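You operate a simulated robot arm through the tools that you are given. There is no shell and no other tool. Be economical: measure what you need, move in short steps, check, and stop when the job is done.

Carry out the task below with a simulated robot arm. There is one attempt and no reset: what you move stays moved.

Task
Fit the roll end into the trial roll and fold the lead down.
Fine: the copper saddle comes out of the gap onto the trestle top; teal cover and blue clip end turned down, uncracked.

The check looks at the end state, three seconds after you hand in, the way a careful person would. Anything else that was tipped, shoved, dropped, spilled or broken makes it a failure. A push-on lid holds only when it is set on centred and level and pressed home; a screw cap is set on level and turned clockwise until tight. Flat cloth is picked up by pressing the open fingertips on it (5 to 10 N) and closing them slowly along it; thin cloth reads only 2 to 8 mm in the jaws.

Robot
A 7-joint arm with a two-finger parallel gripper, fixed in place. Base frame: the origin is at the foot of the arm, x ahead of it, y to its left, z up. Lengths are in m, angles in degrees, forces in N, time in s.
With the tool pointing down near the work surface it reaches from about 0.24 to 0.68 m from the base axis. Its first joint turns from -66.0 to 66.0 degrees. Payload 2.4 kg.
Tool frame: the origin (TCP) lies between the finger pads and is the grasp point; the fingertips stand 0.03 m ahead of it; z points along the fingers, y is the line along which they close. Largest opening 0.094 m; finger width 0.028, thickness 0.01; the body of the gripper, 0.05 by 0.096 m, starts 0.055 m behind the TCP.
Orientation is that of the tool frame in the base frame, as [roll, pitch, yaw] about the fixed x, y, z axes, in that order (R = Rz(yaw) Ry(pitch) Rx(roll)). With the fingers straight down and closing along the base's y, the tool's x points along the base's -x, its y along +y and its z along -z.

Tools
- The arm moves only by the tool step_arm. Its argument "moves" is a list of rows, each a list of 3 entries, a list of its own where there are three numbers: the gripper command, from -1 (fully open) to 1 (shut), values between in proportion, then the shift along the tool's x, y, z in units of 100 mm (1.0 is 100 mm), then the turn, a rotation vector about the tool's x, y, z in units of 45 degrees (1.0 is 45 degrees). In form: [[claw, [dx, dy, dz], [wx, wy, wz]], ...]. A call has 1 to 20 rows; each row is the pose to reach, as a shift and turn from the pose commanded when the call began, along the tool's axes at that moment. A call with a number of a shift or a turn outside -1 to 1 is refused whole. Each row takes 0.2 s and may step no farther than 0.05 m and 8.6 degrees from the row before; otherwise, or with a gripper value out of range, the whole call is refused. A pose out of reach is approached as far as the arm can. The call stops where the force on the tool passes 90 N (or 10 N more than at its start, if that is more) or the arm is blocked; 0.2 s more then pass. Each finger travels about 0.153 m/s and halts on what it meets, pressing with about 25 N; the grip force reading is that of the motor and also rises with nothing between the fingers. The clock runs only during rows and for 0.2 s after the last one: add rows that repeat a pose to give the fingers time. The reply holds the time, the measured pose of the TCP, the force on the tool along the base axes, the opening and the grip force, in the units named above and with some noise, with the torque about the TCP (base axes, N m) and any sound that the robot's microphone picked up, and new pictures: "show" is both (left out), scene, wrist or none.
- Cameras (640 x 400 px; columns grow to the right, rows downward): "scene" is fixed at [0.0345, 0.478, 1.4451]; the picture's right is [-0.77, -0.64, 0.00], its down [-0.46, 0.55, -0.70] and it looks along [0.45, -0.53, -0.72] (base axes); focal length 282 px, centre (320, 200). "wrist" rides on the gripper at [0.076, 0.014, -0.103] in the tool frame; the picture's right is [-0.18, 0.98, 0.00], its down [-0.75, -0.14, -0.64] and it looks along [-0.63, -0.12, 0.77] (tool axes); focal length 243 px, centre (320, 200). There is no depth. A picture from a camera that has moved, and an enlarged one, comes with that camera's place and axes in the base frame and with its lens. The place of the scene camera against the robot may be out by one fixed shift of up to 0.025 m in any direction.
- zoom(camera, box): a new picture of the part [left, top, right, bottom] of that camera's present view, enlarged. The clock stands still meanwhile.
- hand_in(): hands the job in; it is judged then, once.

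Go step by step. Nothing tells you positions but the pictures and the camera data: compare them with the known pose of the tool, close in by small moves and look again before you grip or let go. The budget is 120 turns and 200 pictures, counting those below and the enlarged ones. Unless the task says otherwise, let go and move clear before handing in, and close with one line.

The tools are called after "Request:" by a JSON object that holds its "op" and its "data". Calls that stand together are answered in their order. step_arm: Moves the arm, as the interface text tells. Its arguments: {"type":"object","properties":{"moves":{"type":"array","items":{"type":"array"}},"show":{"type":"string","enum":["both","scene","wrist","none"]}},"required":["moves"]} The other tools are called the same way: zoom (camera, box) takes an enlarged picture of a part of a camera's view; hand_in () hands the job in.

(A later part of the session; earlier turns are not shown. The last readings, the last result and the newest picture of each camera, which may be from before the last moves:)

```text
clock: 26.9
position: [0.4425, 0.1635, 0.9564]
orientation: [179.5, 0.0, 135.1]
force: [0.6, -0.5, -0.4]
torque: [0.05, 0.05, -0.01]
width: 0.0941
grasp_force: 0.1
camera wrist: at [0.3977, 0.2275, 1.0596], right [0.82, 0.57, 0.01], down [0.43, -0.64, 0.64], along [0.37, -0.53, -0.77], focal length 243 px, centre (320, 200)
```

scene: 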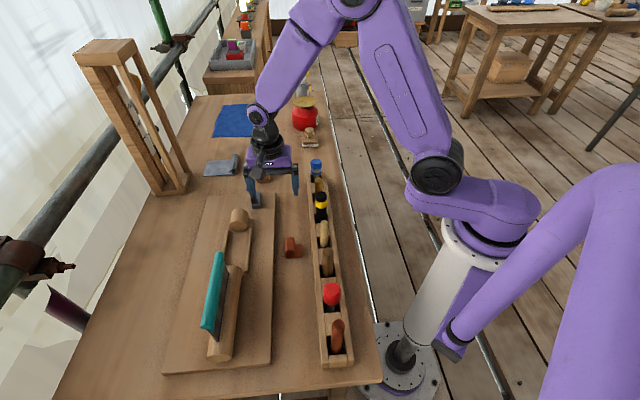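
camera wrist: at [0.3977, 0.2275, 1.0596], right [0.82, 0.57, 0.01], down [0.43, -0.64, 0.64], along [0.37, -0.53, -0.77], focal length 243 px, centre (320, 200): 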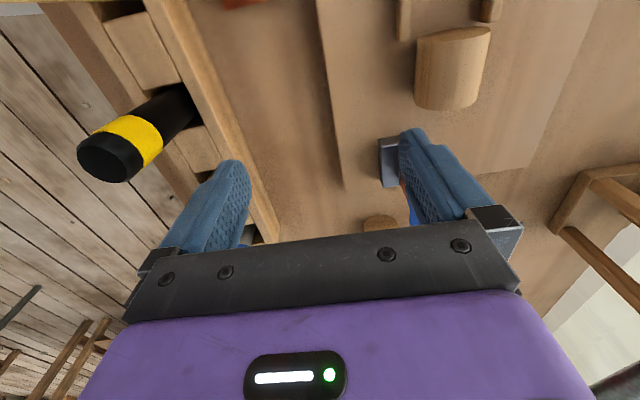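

Request:
{"op": "step_arm", "data": {"moves": [[-1, [0, 0, -0.4], [0, 0, 0]], [-1, [0, 0, -0.7], [0, 0, 0]], [-1, [-0.4, 0.2, -0.7], [0, 0, 0]], [-1, [-0.8, 0.35, -0.7], [0, 0, 0]], [-1, [-1, 0.35, -0.7], [0, 0, 0]]], "show": "both"}}

```text
clock: 28.1
position: [0.5362, 0.1171, 1.029]
orientation: [179.6, 0.0, 134.9]
force: [-0.8, -0.3, -0.7]
torque: [0.01, -0.01, 0.01]
width: 0.0943
grasp_force: 0.0
camera wrist: at [0.492, 0.1804, 1.132], right [0.83, 0.56, 0.01], down [0.43, -0.64, 0.64], along [0.37, -0.53, -0.77], focal length 243 px, centre (320, 200)
```

scene: 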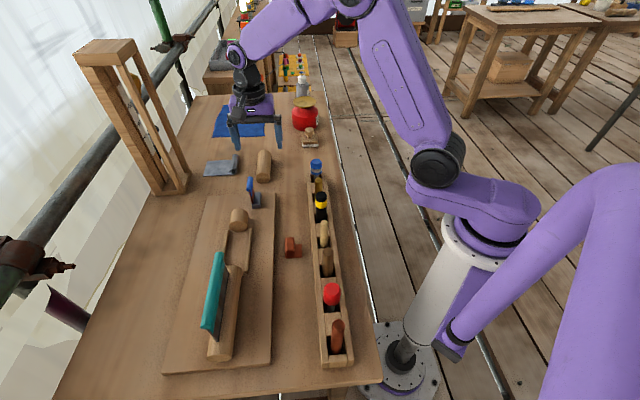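
wrist: 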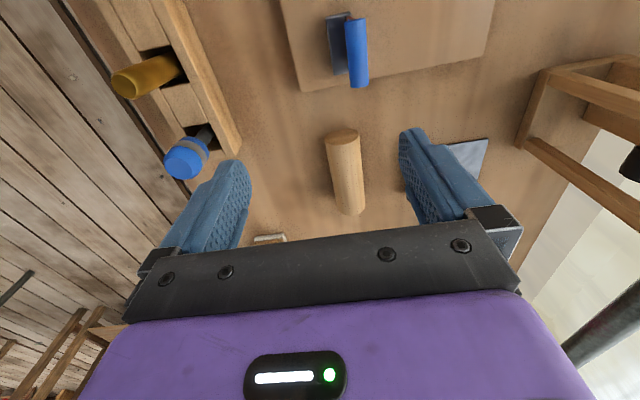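

Request:
{"op": "zoom", "data": {"camera": "wrist", "box": [260, 0, 460, 240]}}

Request:
{"op": "zoom", "data": {"camera": "scene", "box": [230, 135, 290, 215]}}

```text
1.67 times, centred on (360, 120) of wrist
camera zoom: at [0.492, 0.1804, 1.132], right [0.83, 0.56, 0.01], down [0.43, -0.64, 0.64], along [0.37, -0.53, -0.77], focal length 404 px, centre (253, 333)
```

zoom: 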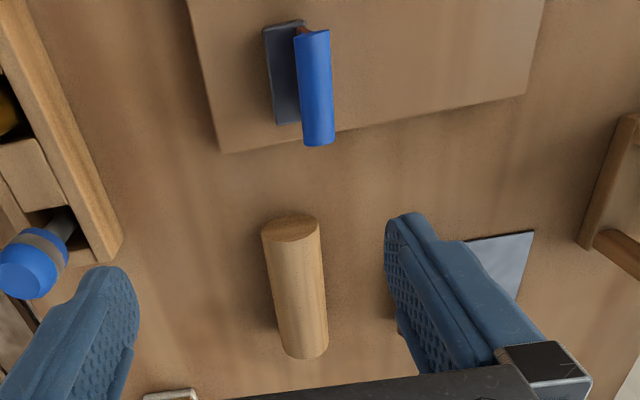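

```text
5.00 times, centred on (260, 175) of scene
camera zoom: at [0.0345, 0.478, 1.4451], right [-0.77, -0.64, 0.0], down [-0.46, 0.55, -0.7], along [0.45, -0.53, -0.72], focal length 1412 px, centre (620, 325)
```

zoom: 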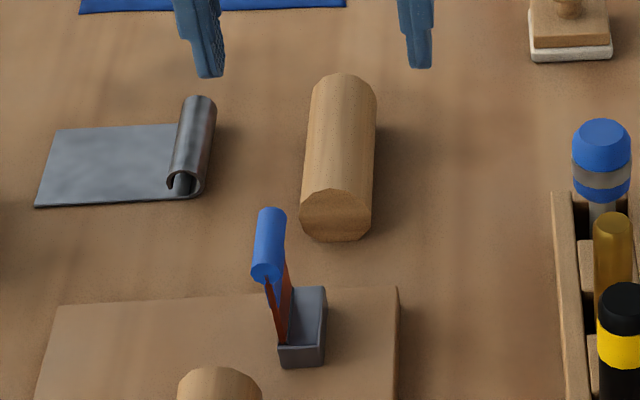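

Request:
{"op": "step_arm", "data": {"moves": [[-1, [-0.4, 0.1, 0], [0, 0, 0]], [-1, [-0.8, 0.19, 0], [0, 0, -0.042]], [-1, [-1, 0.19, 0.3], [0, 0, -0.042]], [-1, [-1, 0.19, 0.7], [0, 0, -0.042]], [-1, [-1, 0.19, 0.9], [0, 0, -0.042]]], "show": "wrist"}}

Request:
{"op": "zoom", "data": {"camera": "wrist", "box": [200, 60, 440, 210]}}

```text
clock: 29.3
position: [0.6194, 0.0641, 0.9406]
orientation: [179.4, 0.0, 136.8]
force: [-0.4, 0.2, -0.6]
torque: [0.04, 0.02, -0.04]
width: 0.0941
grasp_force: 0.0
camera wrist: at [0.5737, 0.1262, 1.0426], right [0.81, 0.59, 0.01], down [0.45, -0.62, 0.64], along [0.39, -0.51, -0.77], focal length 243 px, centre (320, 200)
```

wrist: 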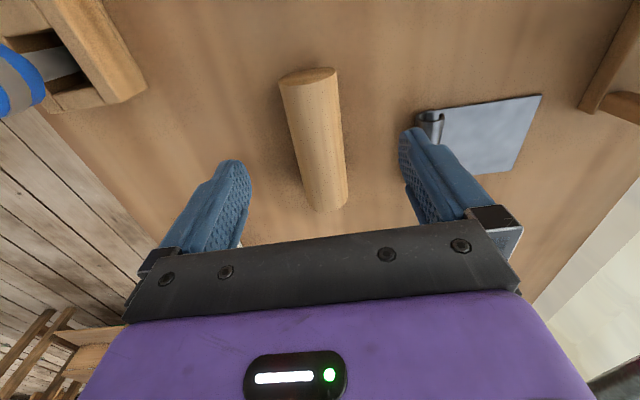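

```text
2.67 times, centred on (320, 135) of wrist
camera zoom: at [0.5737, 0.1262, 1.0426], right [0.81, 0.59, 0.01], down [0.45, -0.62, 0.64], along [0.39, -0.51, -0.77], focal length 647 px, centre (320, 373)
```

zoom: 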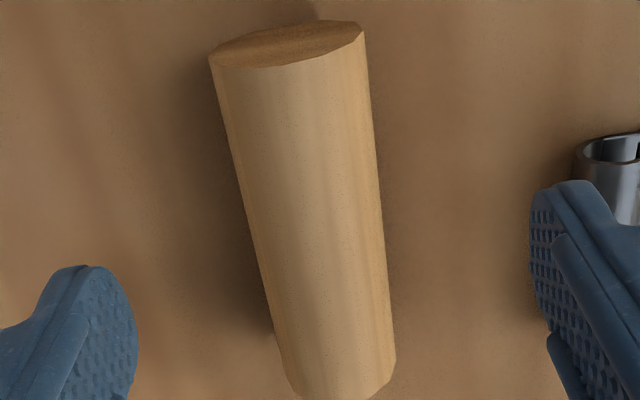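

Request:
{"op": "step_arm", "data": {"moves": [[-0.6, [-0.18, -0.05, 0], [0, 0, 0.045]], [-0.6, [-0.18, -0.05, 0.3], [0, 0, 0.045]], [-0.6, [-0.18, -0.05, 0.5], [0, 0, 0.045]]], "show": "both"}}

Request:
{"op": "zoom", "data": {"camera": "wrist", "box": [200, 60, 440, 210]}}

```text
clock: 30.1
position: [0.6305, 0.0485, 0.8908]
orientation: [179.5, 0.1, 134.9]
force: [0.2, 0.2, 0.0]
torque: [-0.02, 0.01, -0.01]
width: 0.0754
grasp_force: 0.0
camera wrist: at [0.5869, 0.111, 0.9931], right [0.83, 0.56, 0.01], down [0.43, -0.64, 0.64], along [0.37, -0.53, -0.77], focal length 243 px, centre (320, 200)
```

scene: 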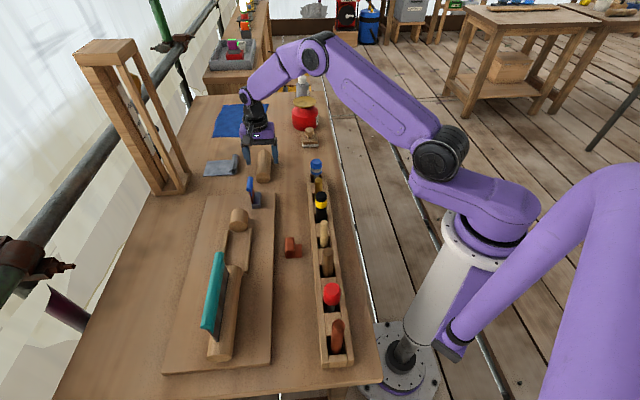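
wrist: 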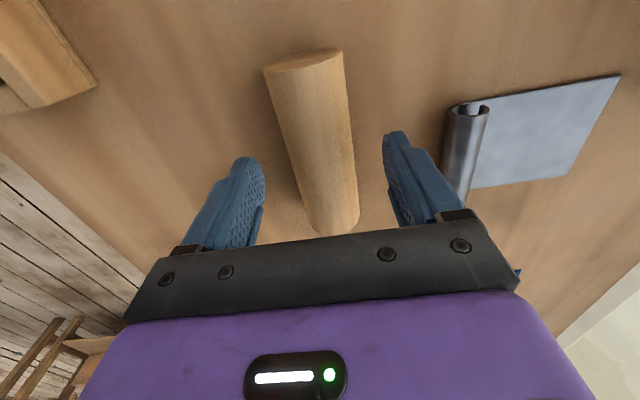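

```text
2.67 times, centred on (320, 135) of wrist
camera zoom: at [0.5869, 0.111, 0.9931], right [0.83, 0.56, 0.01], down [0.43, -0.64, 0.64], along [0.37, -0.53, -0.77], focal length 647 px, centre (320, 373)
```

zoom: 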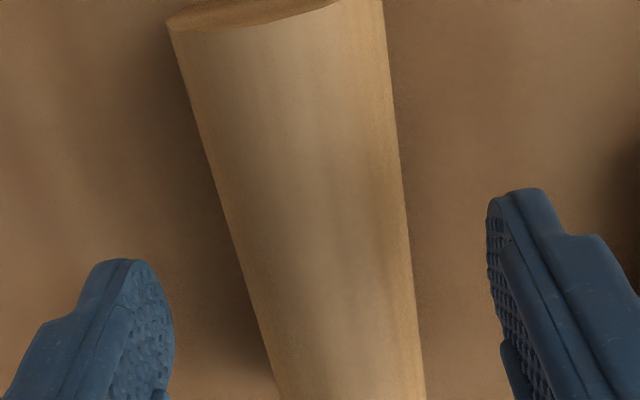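

Request:
{"op": "step_arm", "data": {"moves": [[-0.6, [0, 0, 0.1], [0, 0, 0]], [-0.6, [0, 0, 0.19], [0, 0, 0]], [-0.4, [0, 0, 0.19], [0, 0, 0]], [-0.2, [0, 0, 0.19], [0, 0, 0]], [0, [0, 0, 0.19], [0, 0, 0]], [0.15, [0, 0, 0.19], [0, 0, 0]], [0.3, [0, 0, 0.19], [0, 0, 0]], [0.3, [0, 0, 0.19], [0, 0, 0]]], "show": "wrist"}}

```text
clock: 31.9
position: [0.6299, 0.0489, 0.871]
orientation: [179.5, 0.0, 134.9]
force: [0.7, -0.8, 0.6]
torque: [0.04, 0.04, 0.0]
width: 0.0428
grasp_force: 25.0
camera wrist: at [0.5864, 0.111, 0.9741], right [0.83, 0.56, 0.01], down [0.43, -0.64, 0.64], along [0.37, -0.53, -0.77], focal length 243 px, centre (320, 200)
```

wrist: 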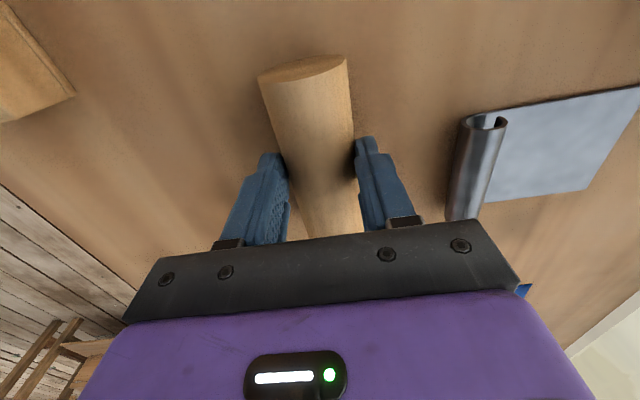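

Request:
{"op": "step_arm", "data": {"moves": [[0.5, [0, 0, -0.1], [0, 0, 0]], [0.5, [0, 0, -0.4], [0, 0, 0]], [0.5, [0, 0, -0.8], [0, 0, 0]], [0.5, [0, 0, -1.0], [0, 0, 0]]], "show": "wrist"}}

```text
clock: 32.9
position: [0.6311, 0.0477, 0.972]
orientation: [179.5, 0.0, 134.9]
force: [0.4, -0.3, -0.5]
torque: [-0.01, -0.03, 0.03]
width: 0.0427
grasp_force: 24.8
camera wrist: at [0.586, 0.1102, 1.0747], right [0.83, 0.56, 0.01], down [0.43, -0.64, 0.64], along [0.37, -0.53, -0.77], focal length 243 px, centre (320, 200)
```

wrist: 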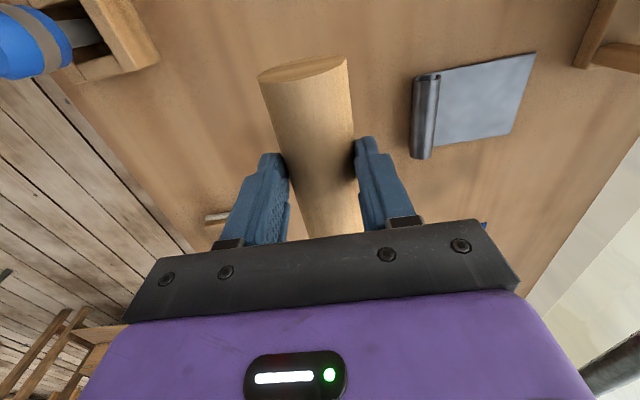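

Request:
{"op": "step_arm", "data": {"moves": [[0.5, [0.2, 0, -0.4], [0, 0, 0]], [0.5, [0.5, 0.1, -0.6], [0.011, 0, 0]], [0.5, [0.9, 0.2, -0.6], [0.011, 0, 0]], [0.5, [1.0, 0.3, -0.6], [0.011, 0, 0]]], "show": "none"}}

Request:
{"op": "step_arm", "data": {"moves": [[0.5, [0.4, 0.1, 0], [0, 0, 0]], [0.5, [0.8, 0.16, 0], [0, 0, 0]], [0.5, [1.0, 0.16, 0], [0, 0, 0]]], "show": "none"}}

Request:
{"op": "step_arm", "data": {"moves": [[0.5, [0.4, 0, 0], [0, 0, 0]], [0.5, [0.8, 0, 0], [0, 0, 0]], [0.5, [1.0, 0, 0], [0, 0, 0]]], "show": "both"}}

```text
clock: 33.9
position: [0.5791, 0.1404, 1.0302]
orientation: [180.0, 0.0, 135.0]
force: [0.0, 0.4, -1.6]
torque: [-0.02, 0.03, 0.01]
width: 0.0428
grasp_force: 24.8
```

```text
clock: 34.7
position: [0.5214, 0.2219, 1.0304]
orientation: [-179.9, 0.1, 134.9]
force: [0.2, 0.3, -1.4]
torque: [0.0, 0.0, 0.01]
width: 0.0429
grasp_force: 25.1
```

```text
clock: 35.5
position: [0.4512, 0.291, 1.0323]
orientation: [-180.0, 0.0, 135.0]
force: [0.3, -0.8, -0.7]
torque: [-0.02, 0.0, -0.01]
width: 0.0428
grasp_force: 25.1
camera wrist: at [0.4079, 0.3557, 1.1349], right [0.83, 0.56, 0.0], down [0.43, -0.63, 0.64], along [0.36, -0.53, -0.77], focal length 243 px, centre (320, 200)
```

scene: 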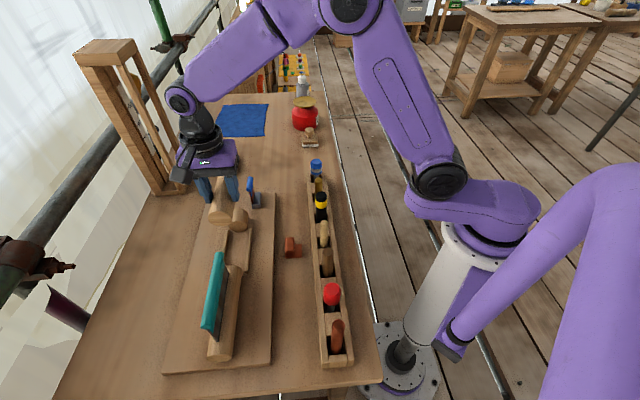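
wrist: 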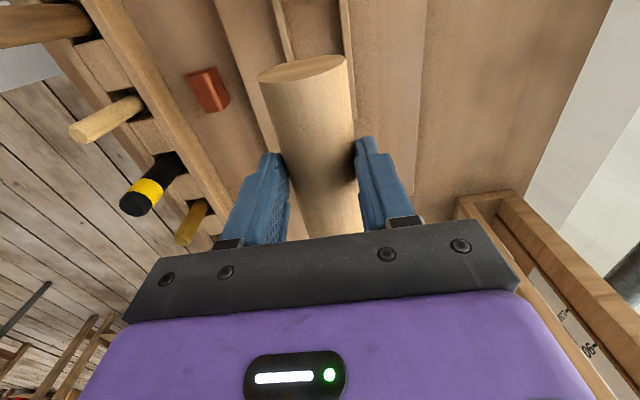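

Request:
{"op": "zoom", "data": {"camera": "wrist", "box": [240, 0, 400, 100]}}

```text
4.00 times, centred on (320, 50) of wrist
camera zoom: at [0.4079, 0.3557, 1.1349], right [0.83, 0.56, 0.0], down [0.43, -0.63, 0.64], along [0.36, -0.53, -0.77], focal length 970 px, centre (320, 800)
```

zoom: 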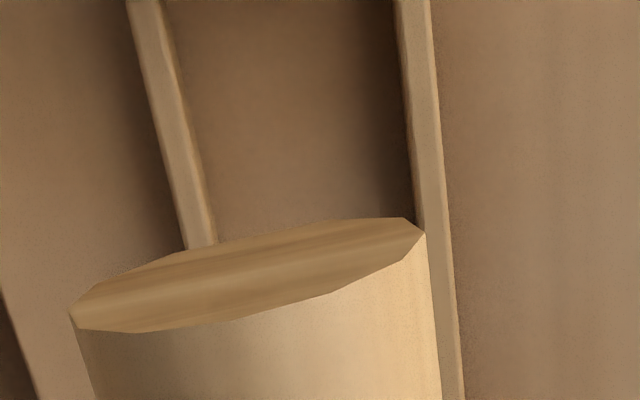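

Request:
{"op": "step_arm", "data": {"moves": [[0.5, [0.19, 0.033, 0], [0, 0, 0]], [0.5, [0.19, 0.033, 0.4], [0, 0, 0]], [0.5, [0.19, 0.033, 0.8], [0, 0, 0]], [0.5, [0.19, 0.033, 0.95], [0, 0, 0]]], "show": "wrist"}}

Request:
{"op": "zoom", "data": {"camera": "scene", "box": [180, 170, 290, 280]}}

Request:
{"op": "zoom", "data": {"camera": "wrist", "box": [200, 0, 440, 150]}}

```text
clock: 36.5
position: [0.441, 0.3078, 0.9364]
orientation: [180.0, 0.0, 134.9]
force: [-0.3, 0.0, -1.3]
torque: [0.02, 0.04, -0.01]
width: 0.0425
grasp_force: 24.9
camera wrist: at [0.3975, 0.3718, 1.0395], right [0.83, 0.56, 0.0], down [0.43, -0.63, 0.64], along [0.36, -0.53, -0.77], focal length 243 px, centre (320, 200)
```

wrist: 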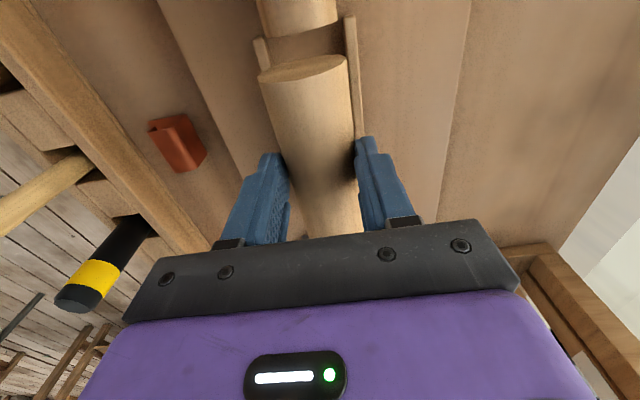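

```text
3.64 times, centred on (235, 225) of scene
camera zoom: at [0.0345, 0.478, 1.4451], right [-0.77, -0.64, 0.0], down [-0.46, 0.55, -0.7], along [0.45, -0.53, -0.72], focal length 1027 px, centre (629, 109)
```

zoom: 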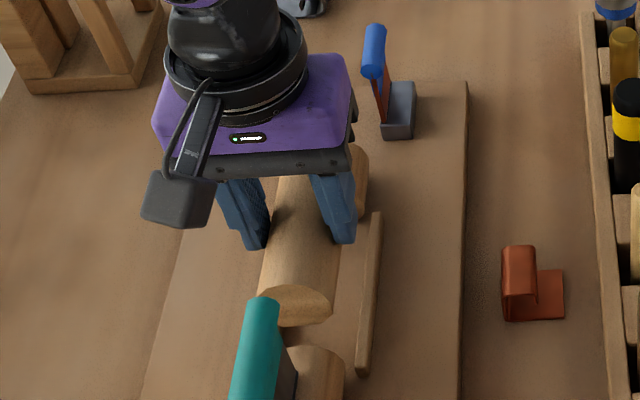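

```text
2.67 times, centred on (320, 75) of wrist
camera zoom: at [0.3975, 0.3718, 1.0395], right [0.83, 0.56, 0.0], down [0.43, -0.63, 0.64], along [0.36, -0.53, -0.77], focal length 647 px, centre (320, 533)
```

zoom: 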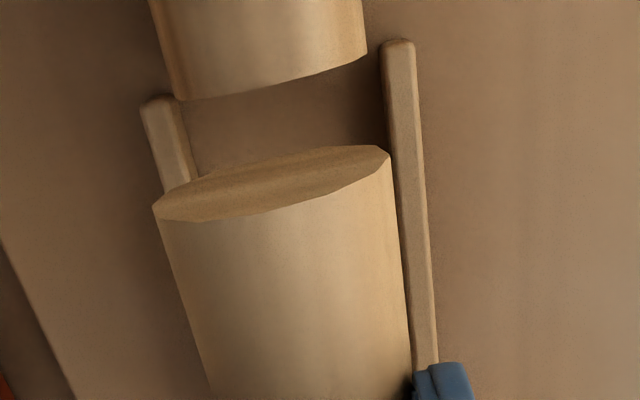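

Request:
{"op": "step_arm", "data": {"moves": [[0.5, [0.04, 0, 0.15], [0, 0, 0]], [0.5, [0.04, 0, 0.3], [0, 0, 0]], [0.5, [0.04, 0, 0.36], [0, 0, 0]]], "show": "wrist"}}

Request:
{"op": "zoom", "data": {"camera": "scene", "box": [180, 190, 290, 280]}}

Request:
{"op": "zoom", "data": {"camera": "wrist", "box": [200, 0, 440, 150]}}

```text
clock: 37.3
position: [0.4378, 0.3097, 0.9011]
orientation: [179.6, 0.0, 134.9]
force: [-1.0, 4.0, 25.8]
torque: [0.35, -0.25, -0.54]
width: 0.0435
grasp_force: 25.1
camera wrist: at [0.3933, 0.3738, 1.0036], right [0.83, 0.56, 0.0], down [0.43, -0.64, 0.64], along [0.36, -0.53, -0.77], focal length 243 px, centre (320, 200)
```

wrist: 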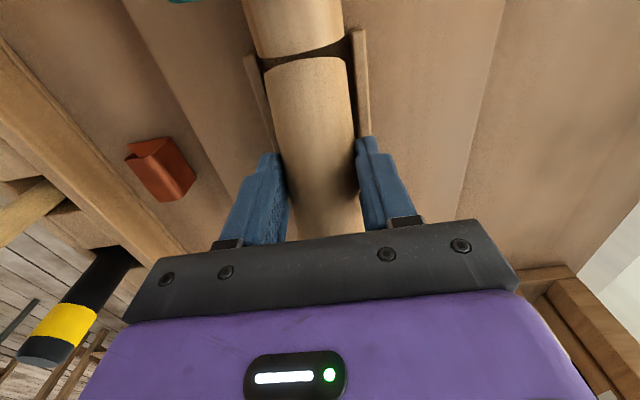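

```text
4.44 times, centred on (235, 235) of scene
camera zoom: at [0.0341, 0.4779, 1.4451], right [-0.77, -0.64, 0.0], down [-0.46, 0.55, -0.7], along [0.45, -0.53, -0.72], focal length 1255 px, centre (698, 44)
```

zoom: 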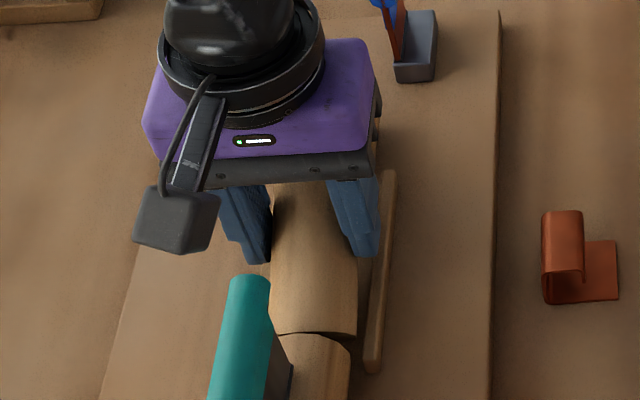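

```text
2.67 times, centred on (320, 75) of wrist
camera zoom: at [0.3933, 0.3738, 1.0036], right [0.83, 0.56, 0.0], down [0.43, -0.64, 0.64], along [0.36, -0.53, -0.77], focal length 647 px, centre (320, 533)
```

zoom: 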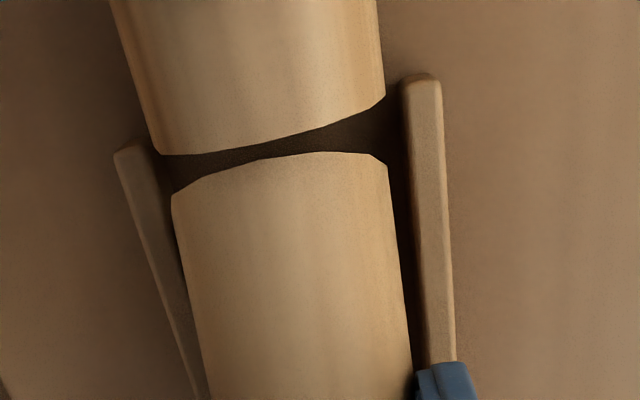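

Request:
{"op": "step_arm", "data": {"moves": [[0.5, [0, 0, -0.1], [0, 0, 0]], [0.5, [0, 0, -0.3], [0.008, 0, 0]], [0.5, [0, 0, -0.3], [0.008, 0, 0]]], "show": "wrist"}}

Request:
{"op": "zoom", "data": {"camera": "scene", "box": [180, 190, 290, 280]}}

Request:
{"op": "zoom", "data": {"camera": "wrist", "box": [200, 0, 440, 150]}}

```text
clock: 38.1
position: [0.4361, 0.3105, 0.9307]
orientation: [-179.6, 0.0, 135.0]
force: [-0.8, 0.1, -1.0]
torque: [0.0, 0.01, 0.02]
width: 0.0432
grasp_force: 25.0
camera wrist: at [0.393, 0.3743, 1.0326], right [0.83, 0.56, -0.01], down [0.44, -0.63, 0.64], along [0.36, -0.53, -0.77], focal length 243 px, centre (320, 200)
```

wrist: 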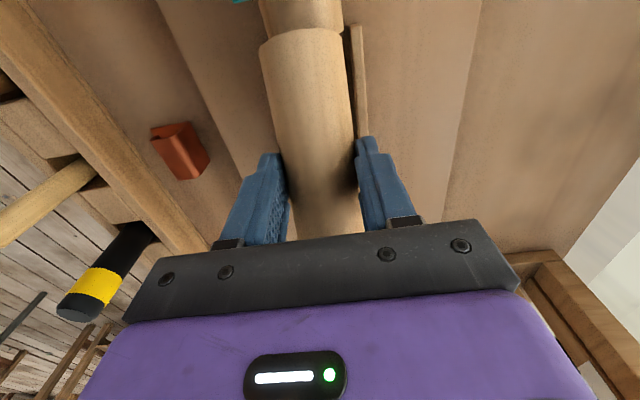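

```text
4.44 times, centred on (235, 235) of scene
camera zoom: at [0.0345, 0.478, 1.4451], right [-0.77, -0.64, 0.0], down [-0.46, 0.55, -0.7], along [0.45, -0.53, -0.72], focal length 1255 px, centre (698, 44)
```

zoom: 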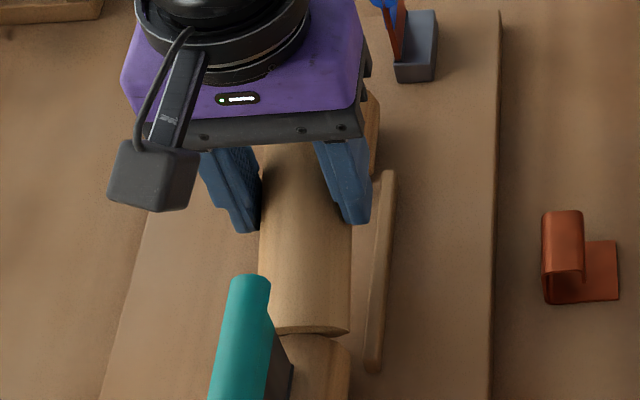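

```text
2.67 times, centred on (320, 75) of wrist
camera zoom: at [0.393, 0.3743, 1.0326], right [0.83, 0.56, -0.01], down [0.44, -0.63, 0.64], along [0.36, -0.53, -0.77], focal length 647 px, centre (320, 533)
```

zoom: 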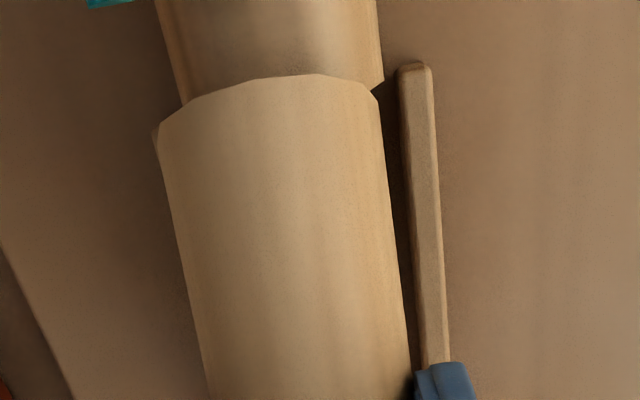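

Request:
{"op": "step_arm", "data": {"moves": [[0.5, [0, 0.35, 0], [0, 0, 0]], [0.5, [0, 0.7, 0], [0, 0, 0]], [0.5, [0, 0.7, 0.15], [0, 0, 0]], [0.5, [0, 0.7, 0.25], [0, 0, 0]]], "show": "both"}}

Request:
{"op": "zoom", "data": {"camera": "scene", "box": [160, 180, 290, 280]}}

```text
clock: 39.1
position: [0.4869, 0.3608, 0.9078]
orientation: [-179.7, 0.0, 134.9]
force: [-0.5, -0.6, 2.6]
torque: [0.13, 0.08, 0.0]
width: 0.0435
grasp_force: 25.4
camera wrist: at [0.4435, 0.4236, 1.0103], right [0.83, 0.56, -0.01], down [0.43, -0.63, 0.64], along [0.36, -0.53, -0.77], focal length 243 px, centre (320, 200)
```

scene: 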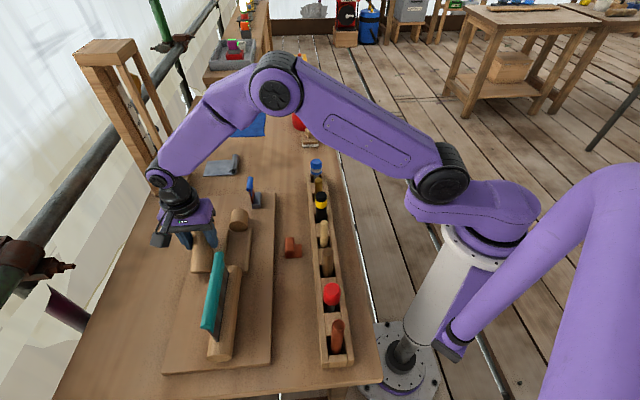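
wrist: 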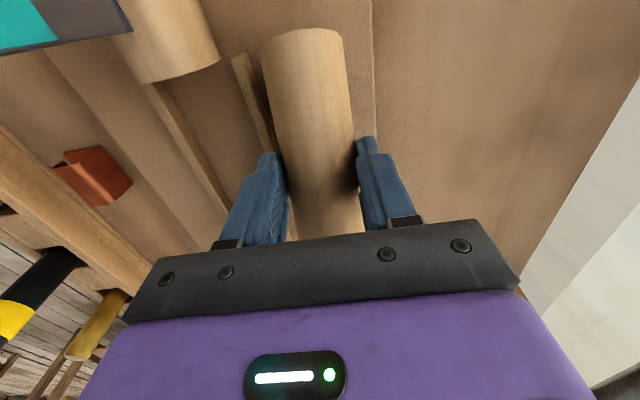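

```text
4.00 times, centred on (225, 230) of scene
camera zoom: at [0.0344, 0.478, 1.4451], right [-0.77, -0.64, 0.0], down [-0.46, 0.55, -0.7], along [0.45, -0.53, -0.72], focal length 1129 px, centre (700, 80)
```

zoom: 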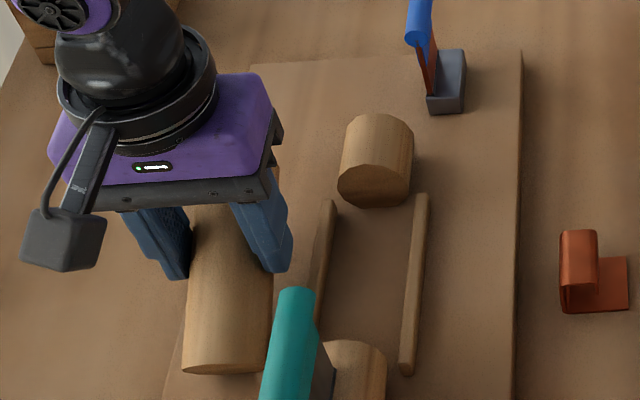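

Request:
{"op": "step_arm", "data": {"moves": [[0.5, [0, 0, 0.05], [0, 0, 0]], [0.5, [0, 0, 0.1], [0, 0, 0]], [0.5, [0, 0, 0.15], [0, 0, 0]], [0.5, [0, 0, 0.19], [0, 0, 0]]], "show": "wrist"}}

```text
clock: 40.1
position: [0.4876, 0.3599, 0.8868]
orientation: [-179.7, 0.1, 134.9]
force: [3.7, 2.1, 10.2]
torque: [0.51, 0.19, -0.23]
width: 0.0418
grasp_force: 25.2
camera wrist: at [0.4447, 0.4241, 0.9897], right [0.83, 0.56, 0.0], down [0.43, -0.63, 0.64], along [0.36, -0.53, -0.77], focal length 243 px, centre (320, 200)
```

wrist: 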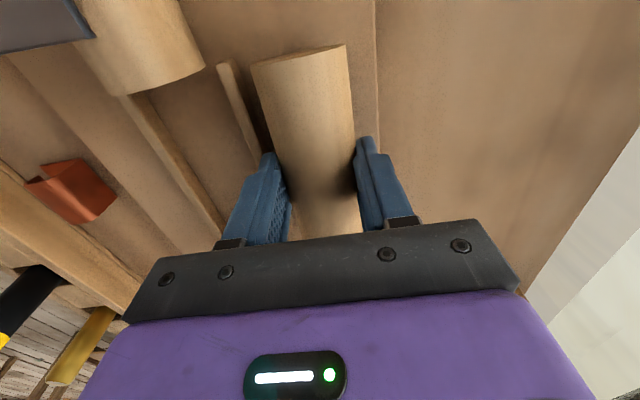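

Request:
{"op": "step_arm", "data": {"moves": [[0.05, [0, 0, 0], [0, 0, 0]], [-0.1, [0, 0, 0], [0, 0, 0]], [-0.25, [0, 0, 0], [0, 0, 0]], [-0.25, [0, 0, 0], [0, 0, 0]]], "show": "both"}}

Request:
{"op": "zoom", "data": {"camera": "wrist", "box": [200, 0, 440, 150]}}

Request:
{"op": "zoom", "data": {"camera": "scene", "box": [160, 180, 290, 280]}}

```text
clock: 41.1
position: [0.4876, 0.3601, 0.8867]
orientation: [-179.5, 0.0, 134.9]
force: [-0.2, -0.1, -0.1]
torque: [0.0, 0.0, 0.02]
width: 0.0587
grasp_force: 0.1
camera wrist: at [0.4441, 0.4239, 0.9891], right [0.83, 0.56, -0.01], down [0.43, -0.63, 0.64], along [0.36, -0.53, -0.77], focal length 243 px, centre (320, 200)
```

scene: 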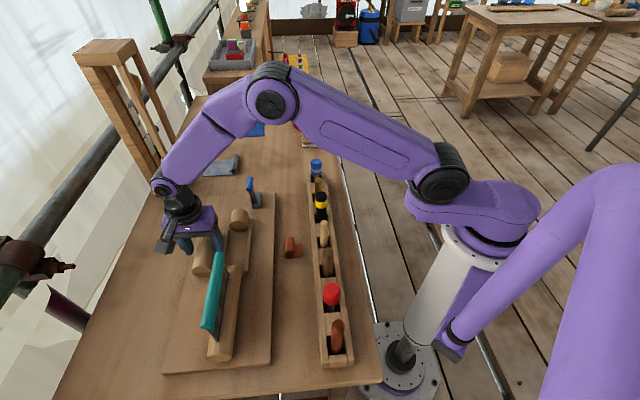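
wrist: 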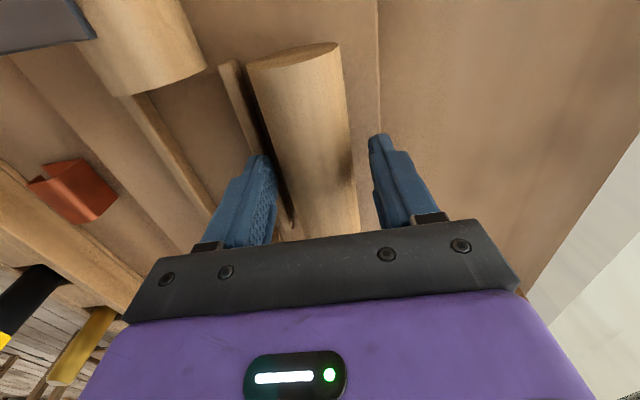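

```text
2.67 times, centred on (320, 75) of wrist
camera zoom: at [0.4441, 0.4239, 0.9891], right [0.83, 0.56, -0.01], down [0.43, -0.63, 0.64], along [0.36, -0.53, -0.77], focal length 647 px, centre (320, 533)
```

zoom: 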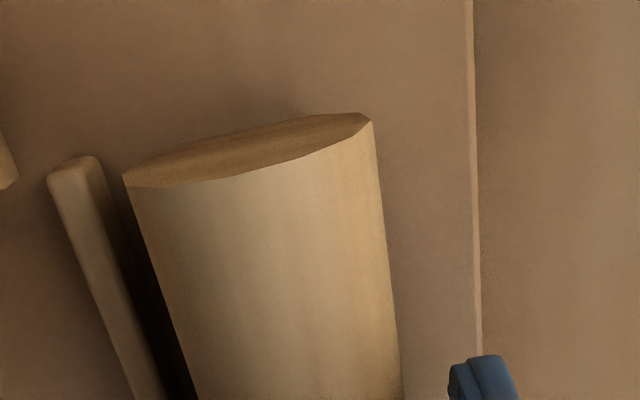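

```text
4.00 times, centred on (225, 230) of scene
camera zoom: at [0.0345, 0.478, 1.4451], right [-0.77, -0.64, 0.0], down [-0.46, 0.55, -0.7], along [0.45, -0.53, -0.72], focal length 1129 px, centre (700, 80)
```

zoom: 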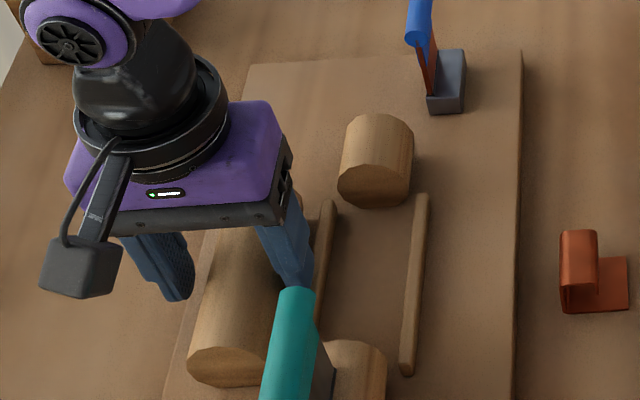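

Request:
{"op": "step_arm", "data": {"moves": [[-0.5, [0, 0, -0.05], [-0.008, 0, 0]], [-0.5, [0, 0, -0.5], [-0.008, 0, 0]], [-0.5, [0, -0.2, -0.9], [-0.008, 0, 0]], [-0.5, [0, -0.4, -1.0], [-0.008, 0, 0]]], "show": "both"}}

Request:
{"op": "zoom", "data": {"camera": "wrist", "box": [180, 0, 420, 240]}}

Request:
{"op": "zoom", "data": {"camera": "scene", "box": [180, 200, 280, 290]}}

```text
clock: 42.1
position: [0.4595, 0.3341, 0.9883]
orientation: [180.0, 0.0, 134.8]
force: [-0.3, 0.2, 0.5]
torque: [0.0, 0.0, 0.01]
width: 0.0706
grasp_force: 0.1
camera wrist: at [0.4156, 0.3958, 1.0904], right [0.83, 0.56, 0.0], down [0.43, -0.63, 0.64], along [0.36, -0.53, -0.77], focal length 243 px, centre (320, 200)
```

scene: 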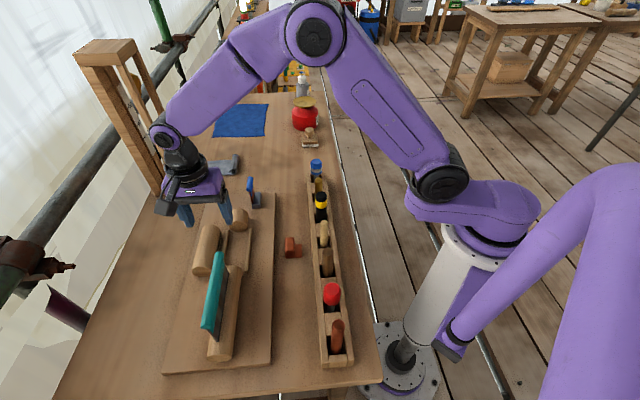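
wrist: 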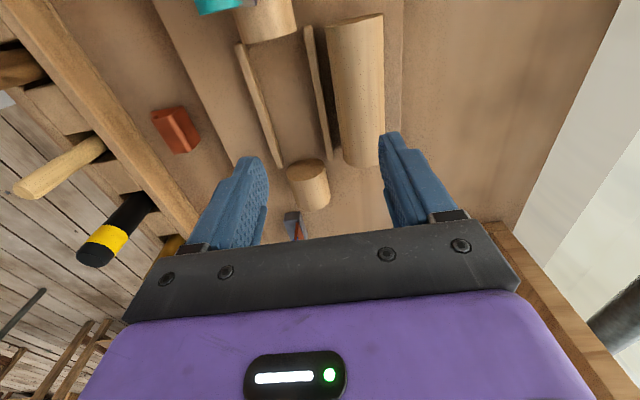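

```text
1.67 times, centred on (300, 120) of wrist
camera zoom: at [0.4156, 0.3958, 1.0904], right [0.83, 0.56, 0.0], down [0.43, -0.63, 0.64], along [0.36, -0.53, -0.77], focal length 404 px, centre (353, 333)
```

zoom: 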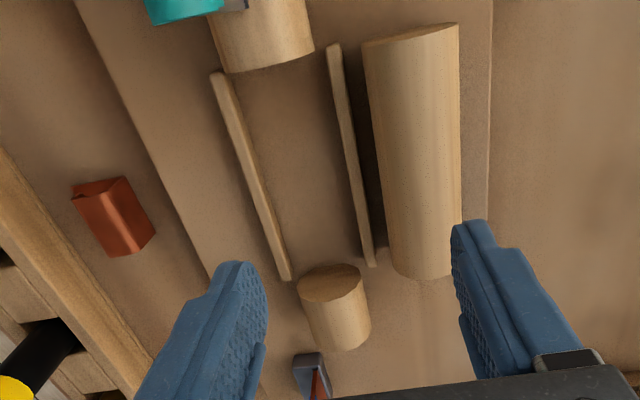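

```text
4.44 times, centred on (230, 245) of scene
camera zoom: at [0.0345, 0.478, 1.4451], right [-0.77, -0.64, 0.0], down [-0.46, 0.55, -0.7], along [0.45, -0.53, -0.72], focal length 1255 px, centre (720, 0)
```

zoom: 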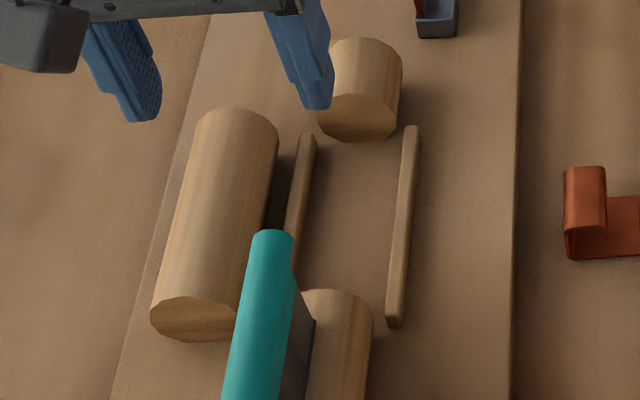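

Request:
{"op": "step_arm", "data": {"moves": [[-0.25, [-0.213, 0.356, 0], [0, 0, 0]], [-0.25, [-0.213, 0.356, 0.4], [0, 0, 0]], [-0.25, [-0.213, 0.356, 0.8], [0, 0, 0]], [-0.25, [-0.213, 0.356, 0.95], [0, 0, 0]], [-0.25, [-0.213, 0.356, 1.0], [0, 0, 0]]], "show": "wrist"}}

```text
clock: 43.3
position: [0.4989, 0.3414, 0.8885]
orientation: [180.0, 0.1, 134.8]
force: [0.7, -0.2, 0.6]
torque: [-0.02, 0.04, 0.01]
width: 0.0589
grasp_force: 0.0
camera wrist: at [0.455, 0.4049, 0.9907], right [0.83, 0.56, 0.0], down [0.43, -0.63, 0.64], along [0.36, -0.53, -0.77], focal length 243 px, centre (320, 200)
```

wrist: 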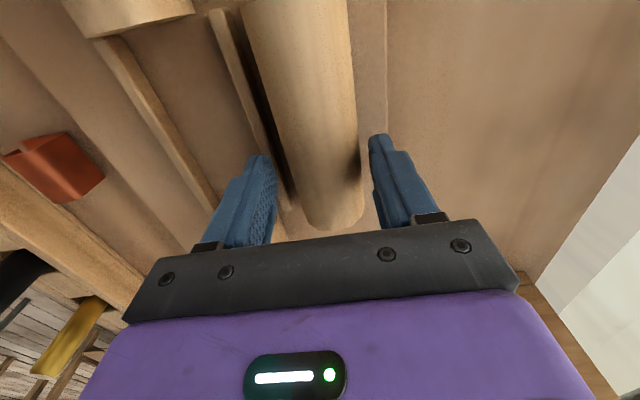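

Request:
{"op": "step_arm", "data": {"moves": [[-0.25, [0, 0, 0.025], [0, 0, 0]], [-0.1, [0, 0, 0.025], [0, 0, 0]], [0.0, [0, 0, 0.025], [0, 0, 0]], [0.1, [0, 0, 0.025], [0, 0, 0]], [0.2, [0, 0, 0.025], [0, 0, 0]], [0.4, [0, 0, 0.025], [0, 0, 0]], [0.4, [0, 0, 0.025], [0, 0, 0]]], "show": "none"}}

Request:
{"op": "step_arm", "data": {"moves": [[0.5, [0, 0, -0.1], [0, 0, 0]], [0.5, [0, 0, -0.3], [0, 0, 0]], [0.5, [0, 0, -0.4], [0, 0, 0]]], "show": "wrist"}}

```text
clock: 44.9
position: [0.4992, 0.3417, 0.8861]
orientation: [-180.0, 0.0, 134.8]
force: [-0.2, -0.3, -0.1]
torque: [0.02, 0.0, -0.08]
width: 0.0432
grasp_force: 24.8
```

```text
clock: 45.7
position: [0.4996, 0.3415, 0.9247]
orientation: [-180.0, 0.1, 134.9]
force: [-0.9, 0.4, 0.2]
torque: [0.01, 0.03, -0.13]
width: 0.043
grasp_force: 25.5
camera wrist: at [0.4551, 0.4049, 1.0274], right [0.83, 0.56, 0.0], down [0.43, -0.63, 0.64], along [0.36, -0.53, -0.77], focal length 243 px, centre (320, 200)
```

wrist: 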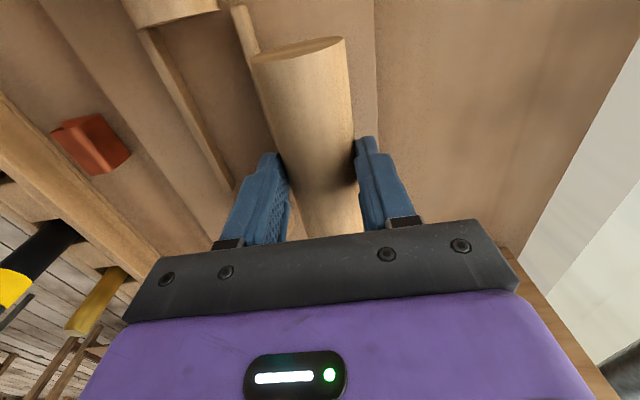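

Request:
{"op": "zoom", "data": {"camera": "scene", "box": [160, 190, 270, 290]}}

Request:
{"op": "zoom", "data": {"camera": "wrist", "box": [200, 0, 440, 240]}}

```text
4.00 times, centred on (215, 240) of scene
camera zoom: at [0.0345, 0.478, 1.4451], right [-0.77, -0.64, 0.0], down [-0.46, 0.55, -0.7], along [0.45, -0.53, -0.72], focal length 1129 px, centre (740, 40)
```

zoom: 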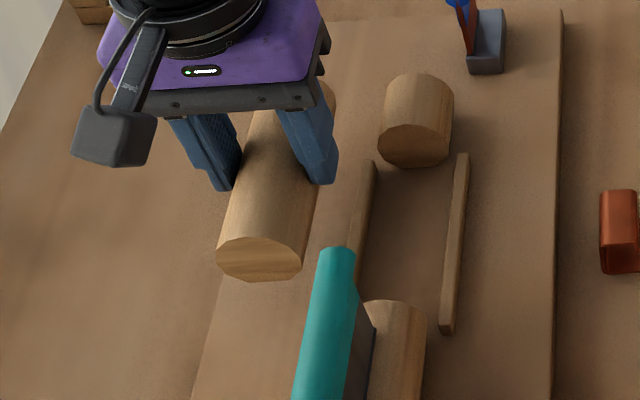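

```text
1.67 times, centred on (320, 120) of wrist
camera zoom: at [0.4551, 0.4049, 1.0274], right [0.83, 0.56, 0.0], down [0.43, -0.63, 0.64], along [0.36, -0.53, -0.77], focal length 404 px, centre (320, 333)
```

zoom: 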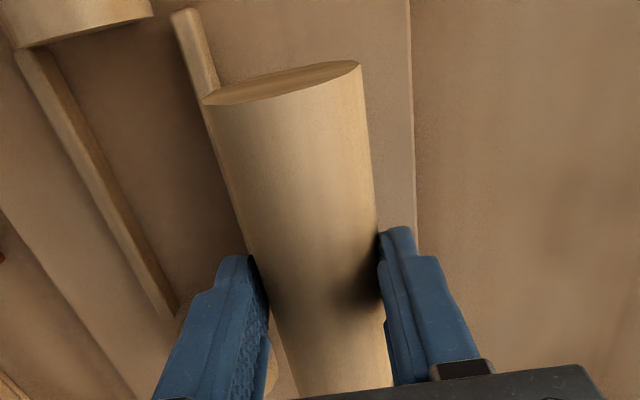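

Request:
{"op": "step_arm", "data": {"moves": [[0.5, [0.1, 0, -0.2], [0, 0, 0]], [0.5, [0.178, 0, -0.3], [0, 0, 0]], [0.5, [0.178, -0.35, -0.3], [0, 0, 0]], [0.5, [0.178, -0.657, -0.3], [0, 0, 0]], [0.5, [0.178, -0.657, -0.1], [0, 0, 0]]], "show": "wrist"}}

Request:
{"op": "zoom", "data": {"camera": "wrist", "box": [200, 0, 440, 150]}}

Request:
{"op": "zoom", "data": {"camera": "scene", "box": [180, 190, 290, 280]}}

```text
clock: 46.9
position: [0.4391, 0.3078, 0.9343]
orientation: [180.0, 0.0, 134.9]
force: [-0.3, -0.2, -1.0]
torque: [0.02, 0.03, -0.02]
width: 0.0435
grasp_force: 24.8
camera wrist: at [0.3954, 0.3708, 1.0365], right [0.83, 0.56, 0.0], down [0.43, -0.63, 0.64], along [0.36, -0.53, -0.77], focal length 243 px, centre (320, 200)
```

wrist: 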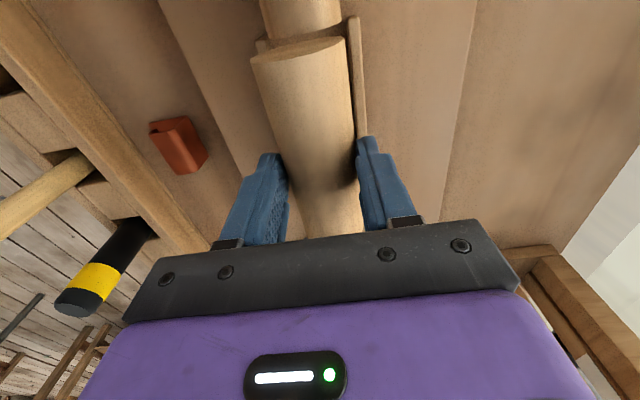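

```text
2.67 times, centred on (320, 75) of wrist
camera zoom: at [0.3954, 0.3708, 1.0365], right [0.83, 0.56, 0.0], down [0.43, -0.63, 0.64], along [0.36, -0.53, -0.77], focal length 647 px, centre (320, 533)
```

zoom: 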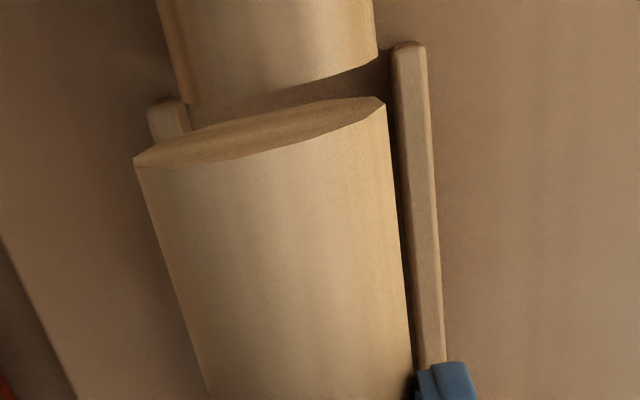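

```text
4.44 times, centred on (235, 235) of scene
camera zoom: at [0.0345, 0.478, 1.4451], right [-0.77, -0.64, 0.0], down [-0.46, 0.55, -0.7], along [0.45, -0.53, -0.72], focal length 1255 px, centre (698, 44)
```

zoom: 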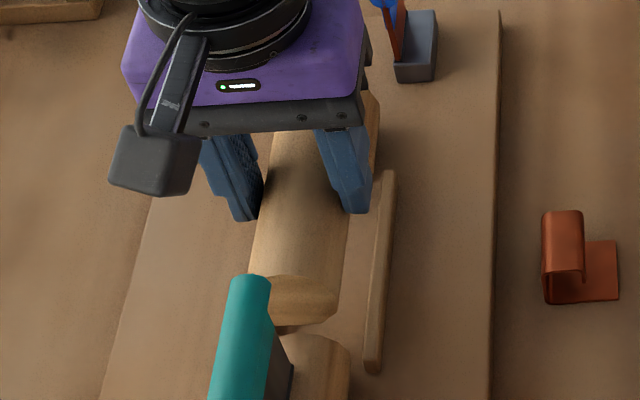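

Request:
{"op": "step_arm", "data": {"moves": [[0.5, [0, 0.02, 0.1], [0, 0, 0]], [0.5, [0, 0.02, 0.25], [0, 0, 0]], [0.5, [0, 0.02, 0.32], [0, 0, 0]]], "show": "wrist"}}

Request:
{"op": "zoom", "data": {"camera": "wrist", "box": [200, 0, 440, 150]}}

Request:
{"op": "zoom", "data": {"camera": "scene", "box": [180, 190, 290, 280]}}

```text
clock: 47.7
position: [0.4405, 0.3093, 0.9023]
orientation: [-180.0, 0.2, 134.9]
force: [-0.3, -0.2, -0.7]
torque: [-0.03, 0.02, -0.03]
width: 0.0437
grasp_force: 24.8
camera wrist: at [0.3981, 0.3723, 1.0049], right [0.83, 0.56, 0.0], down [0.43, -0.63, 0.64], along [0.36, -0.53, -0.77], focal length 243 px, centre (320, 200)
```

wrist: 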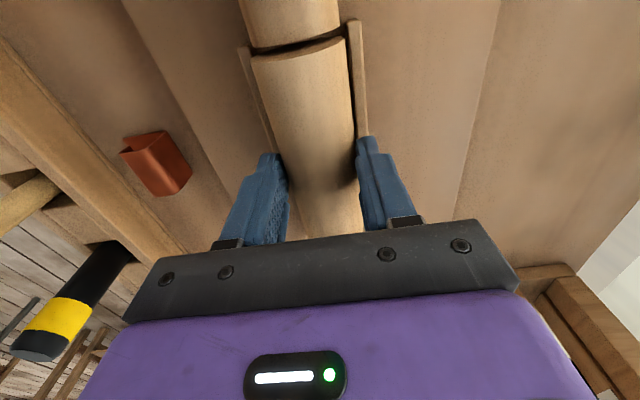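

```text
2.67 times, centred on (320, 75) of wrist
camera zoom: at [0.3981, 0.3723, 1.0049], right [0.83, 0.56, 0.0], down [0.43, -0.63, 0.64], along [0.36, -0.53, -0.77], focal length 647 px, centre (320, 533)
```

zoom: 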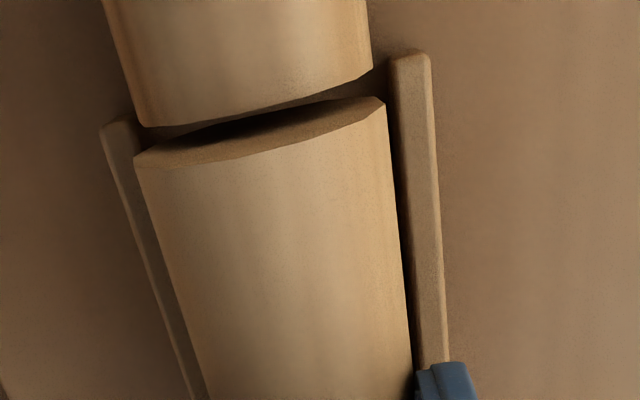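

```text
4.44 times, centred on (235, 235) of scene
camera zoom: at [0.0345, 0.478, 1.4451], right [-0.77, -0.64, 0.0], down [-0.46, 0.55, -0.7], along [0.45, -0.53, -0.72], focal length 1255 px, centre (698, 44)
```

zoom: 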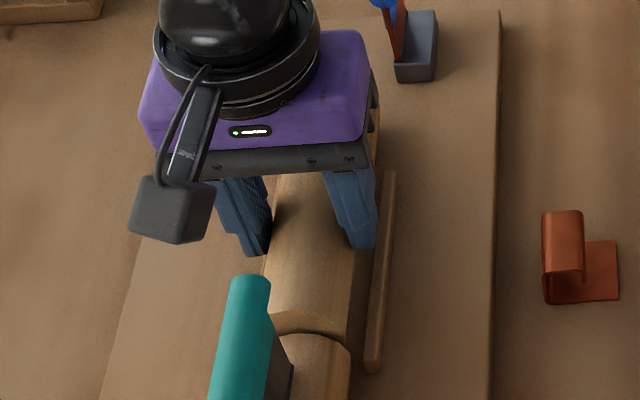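

Request:
{"op": "step_arm", "data": {"moves": [[0.5, [0, 0, 0.04], [0, 0, 0]], [0.5, [0, 0, 0.08], [0, 0, 0]], [0.5, [0, 0, 0.11], [0, 0, 0]], [0.5, [0, 0, 0.14], [0, 0, 0]]], "show": "wrist"}}

Request:
{"op": "zoom", "data": {"camera": "scene", "box": [180, 190, 290, 280]}}

```text
clock: 48.7
position: [0.4412, 0.3094, 0.887]
orientation: [179.9, 0.0, 134.9]
force: [-2.9, -2.6, 11.3]
torque: [0.15, 0.61, 0.18]
width: 0.0435
grasp_force: 25.0
camera wrist: at [0.3983, 0.3735, 0.9902], right [0.83, 0.56, 0.0], down [0.43, -0.63, 0.64], along [0.36, -0.53, -0.77], focal length 243 px, centre (320, 200)
```

wrist: 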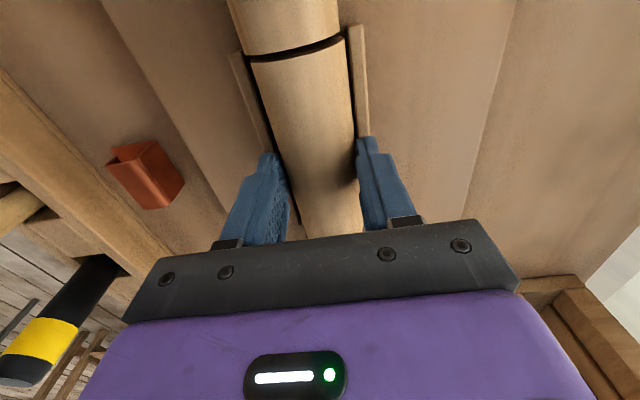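

```text
4.44 times, centred on (235, 235) of scene
camera zoom: at [0.0343, 0.4778, 1.4452], right [-0.77, -0.64, 0.0], down [-0.46, 0.55, -0.7], along [0.45, -0.53, -0.72], focal length 1255 px, centre (698, 44)
```

zoom: 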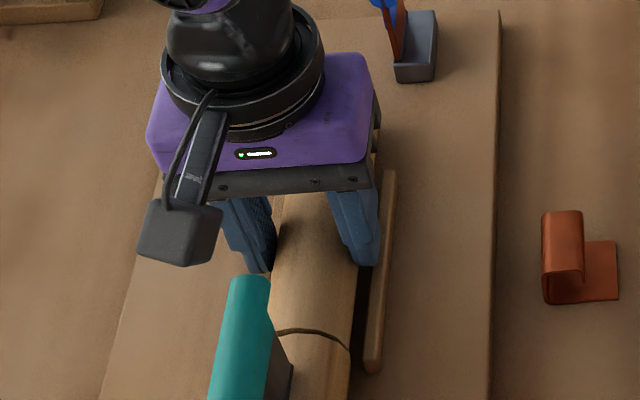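

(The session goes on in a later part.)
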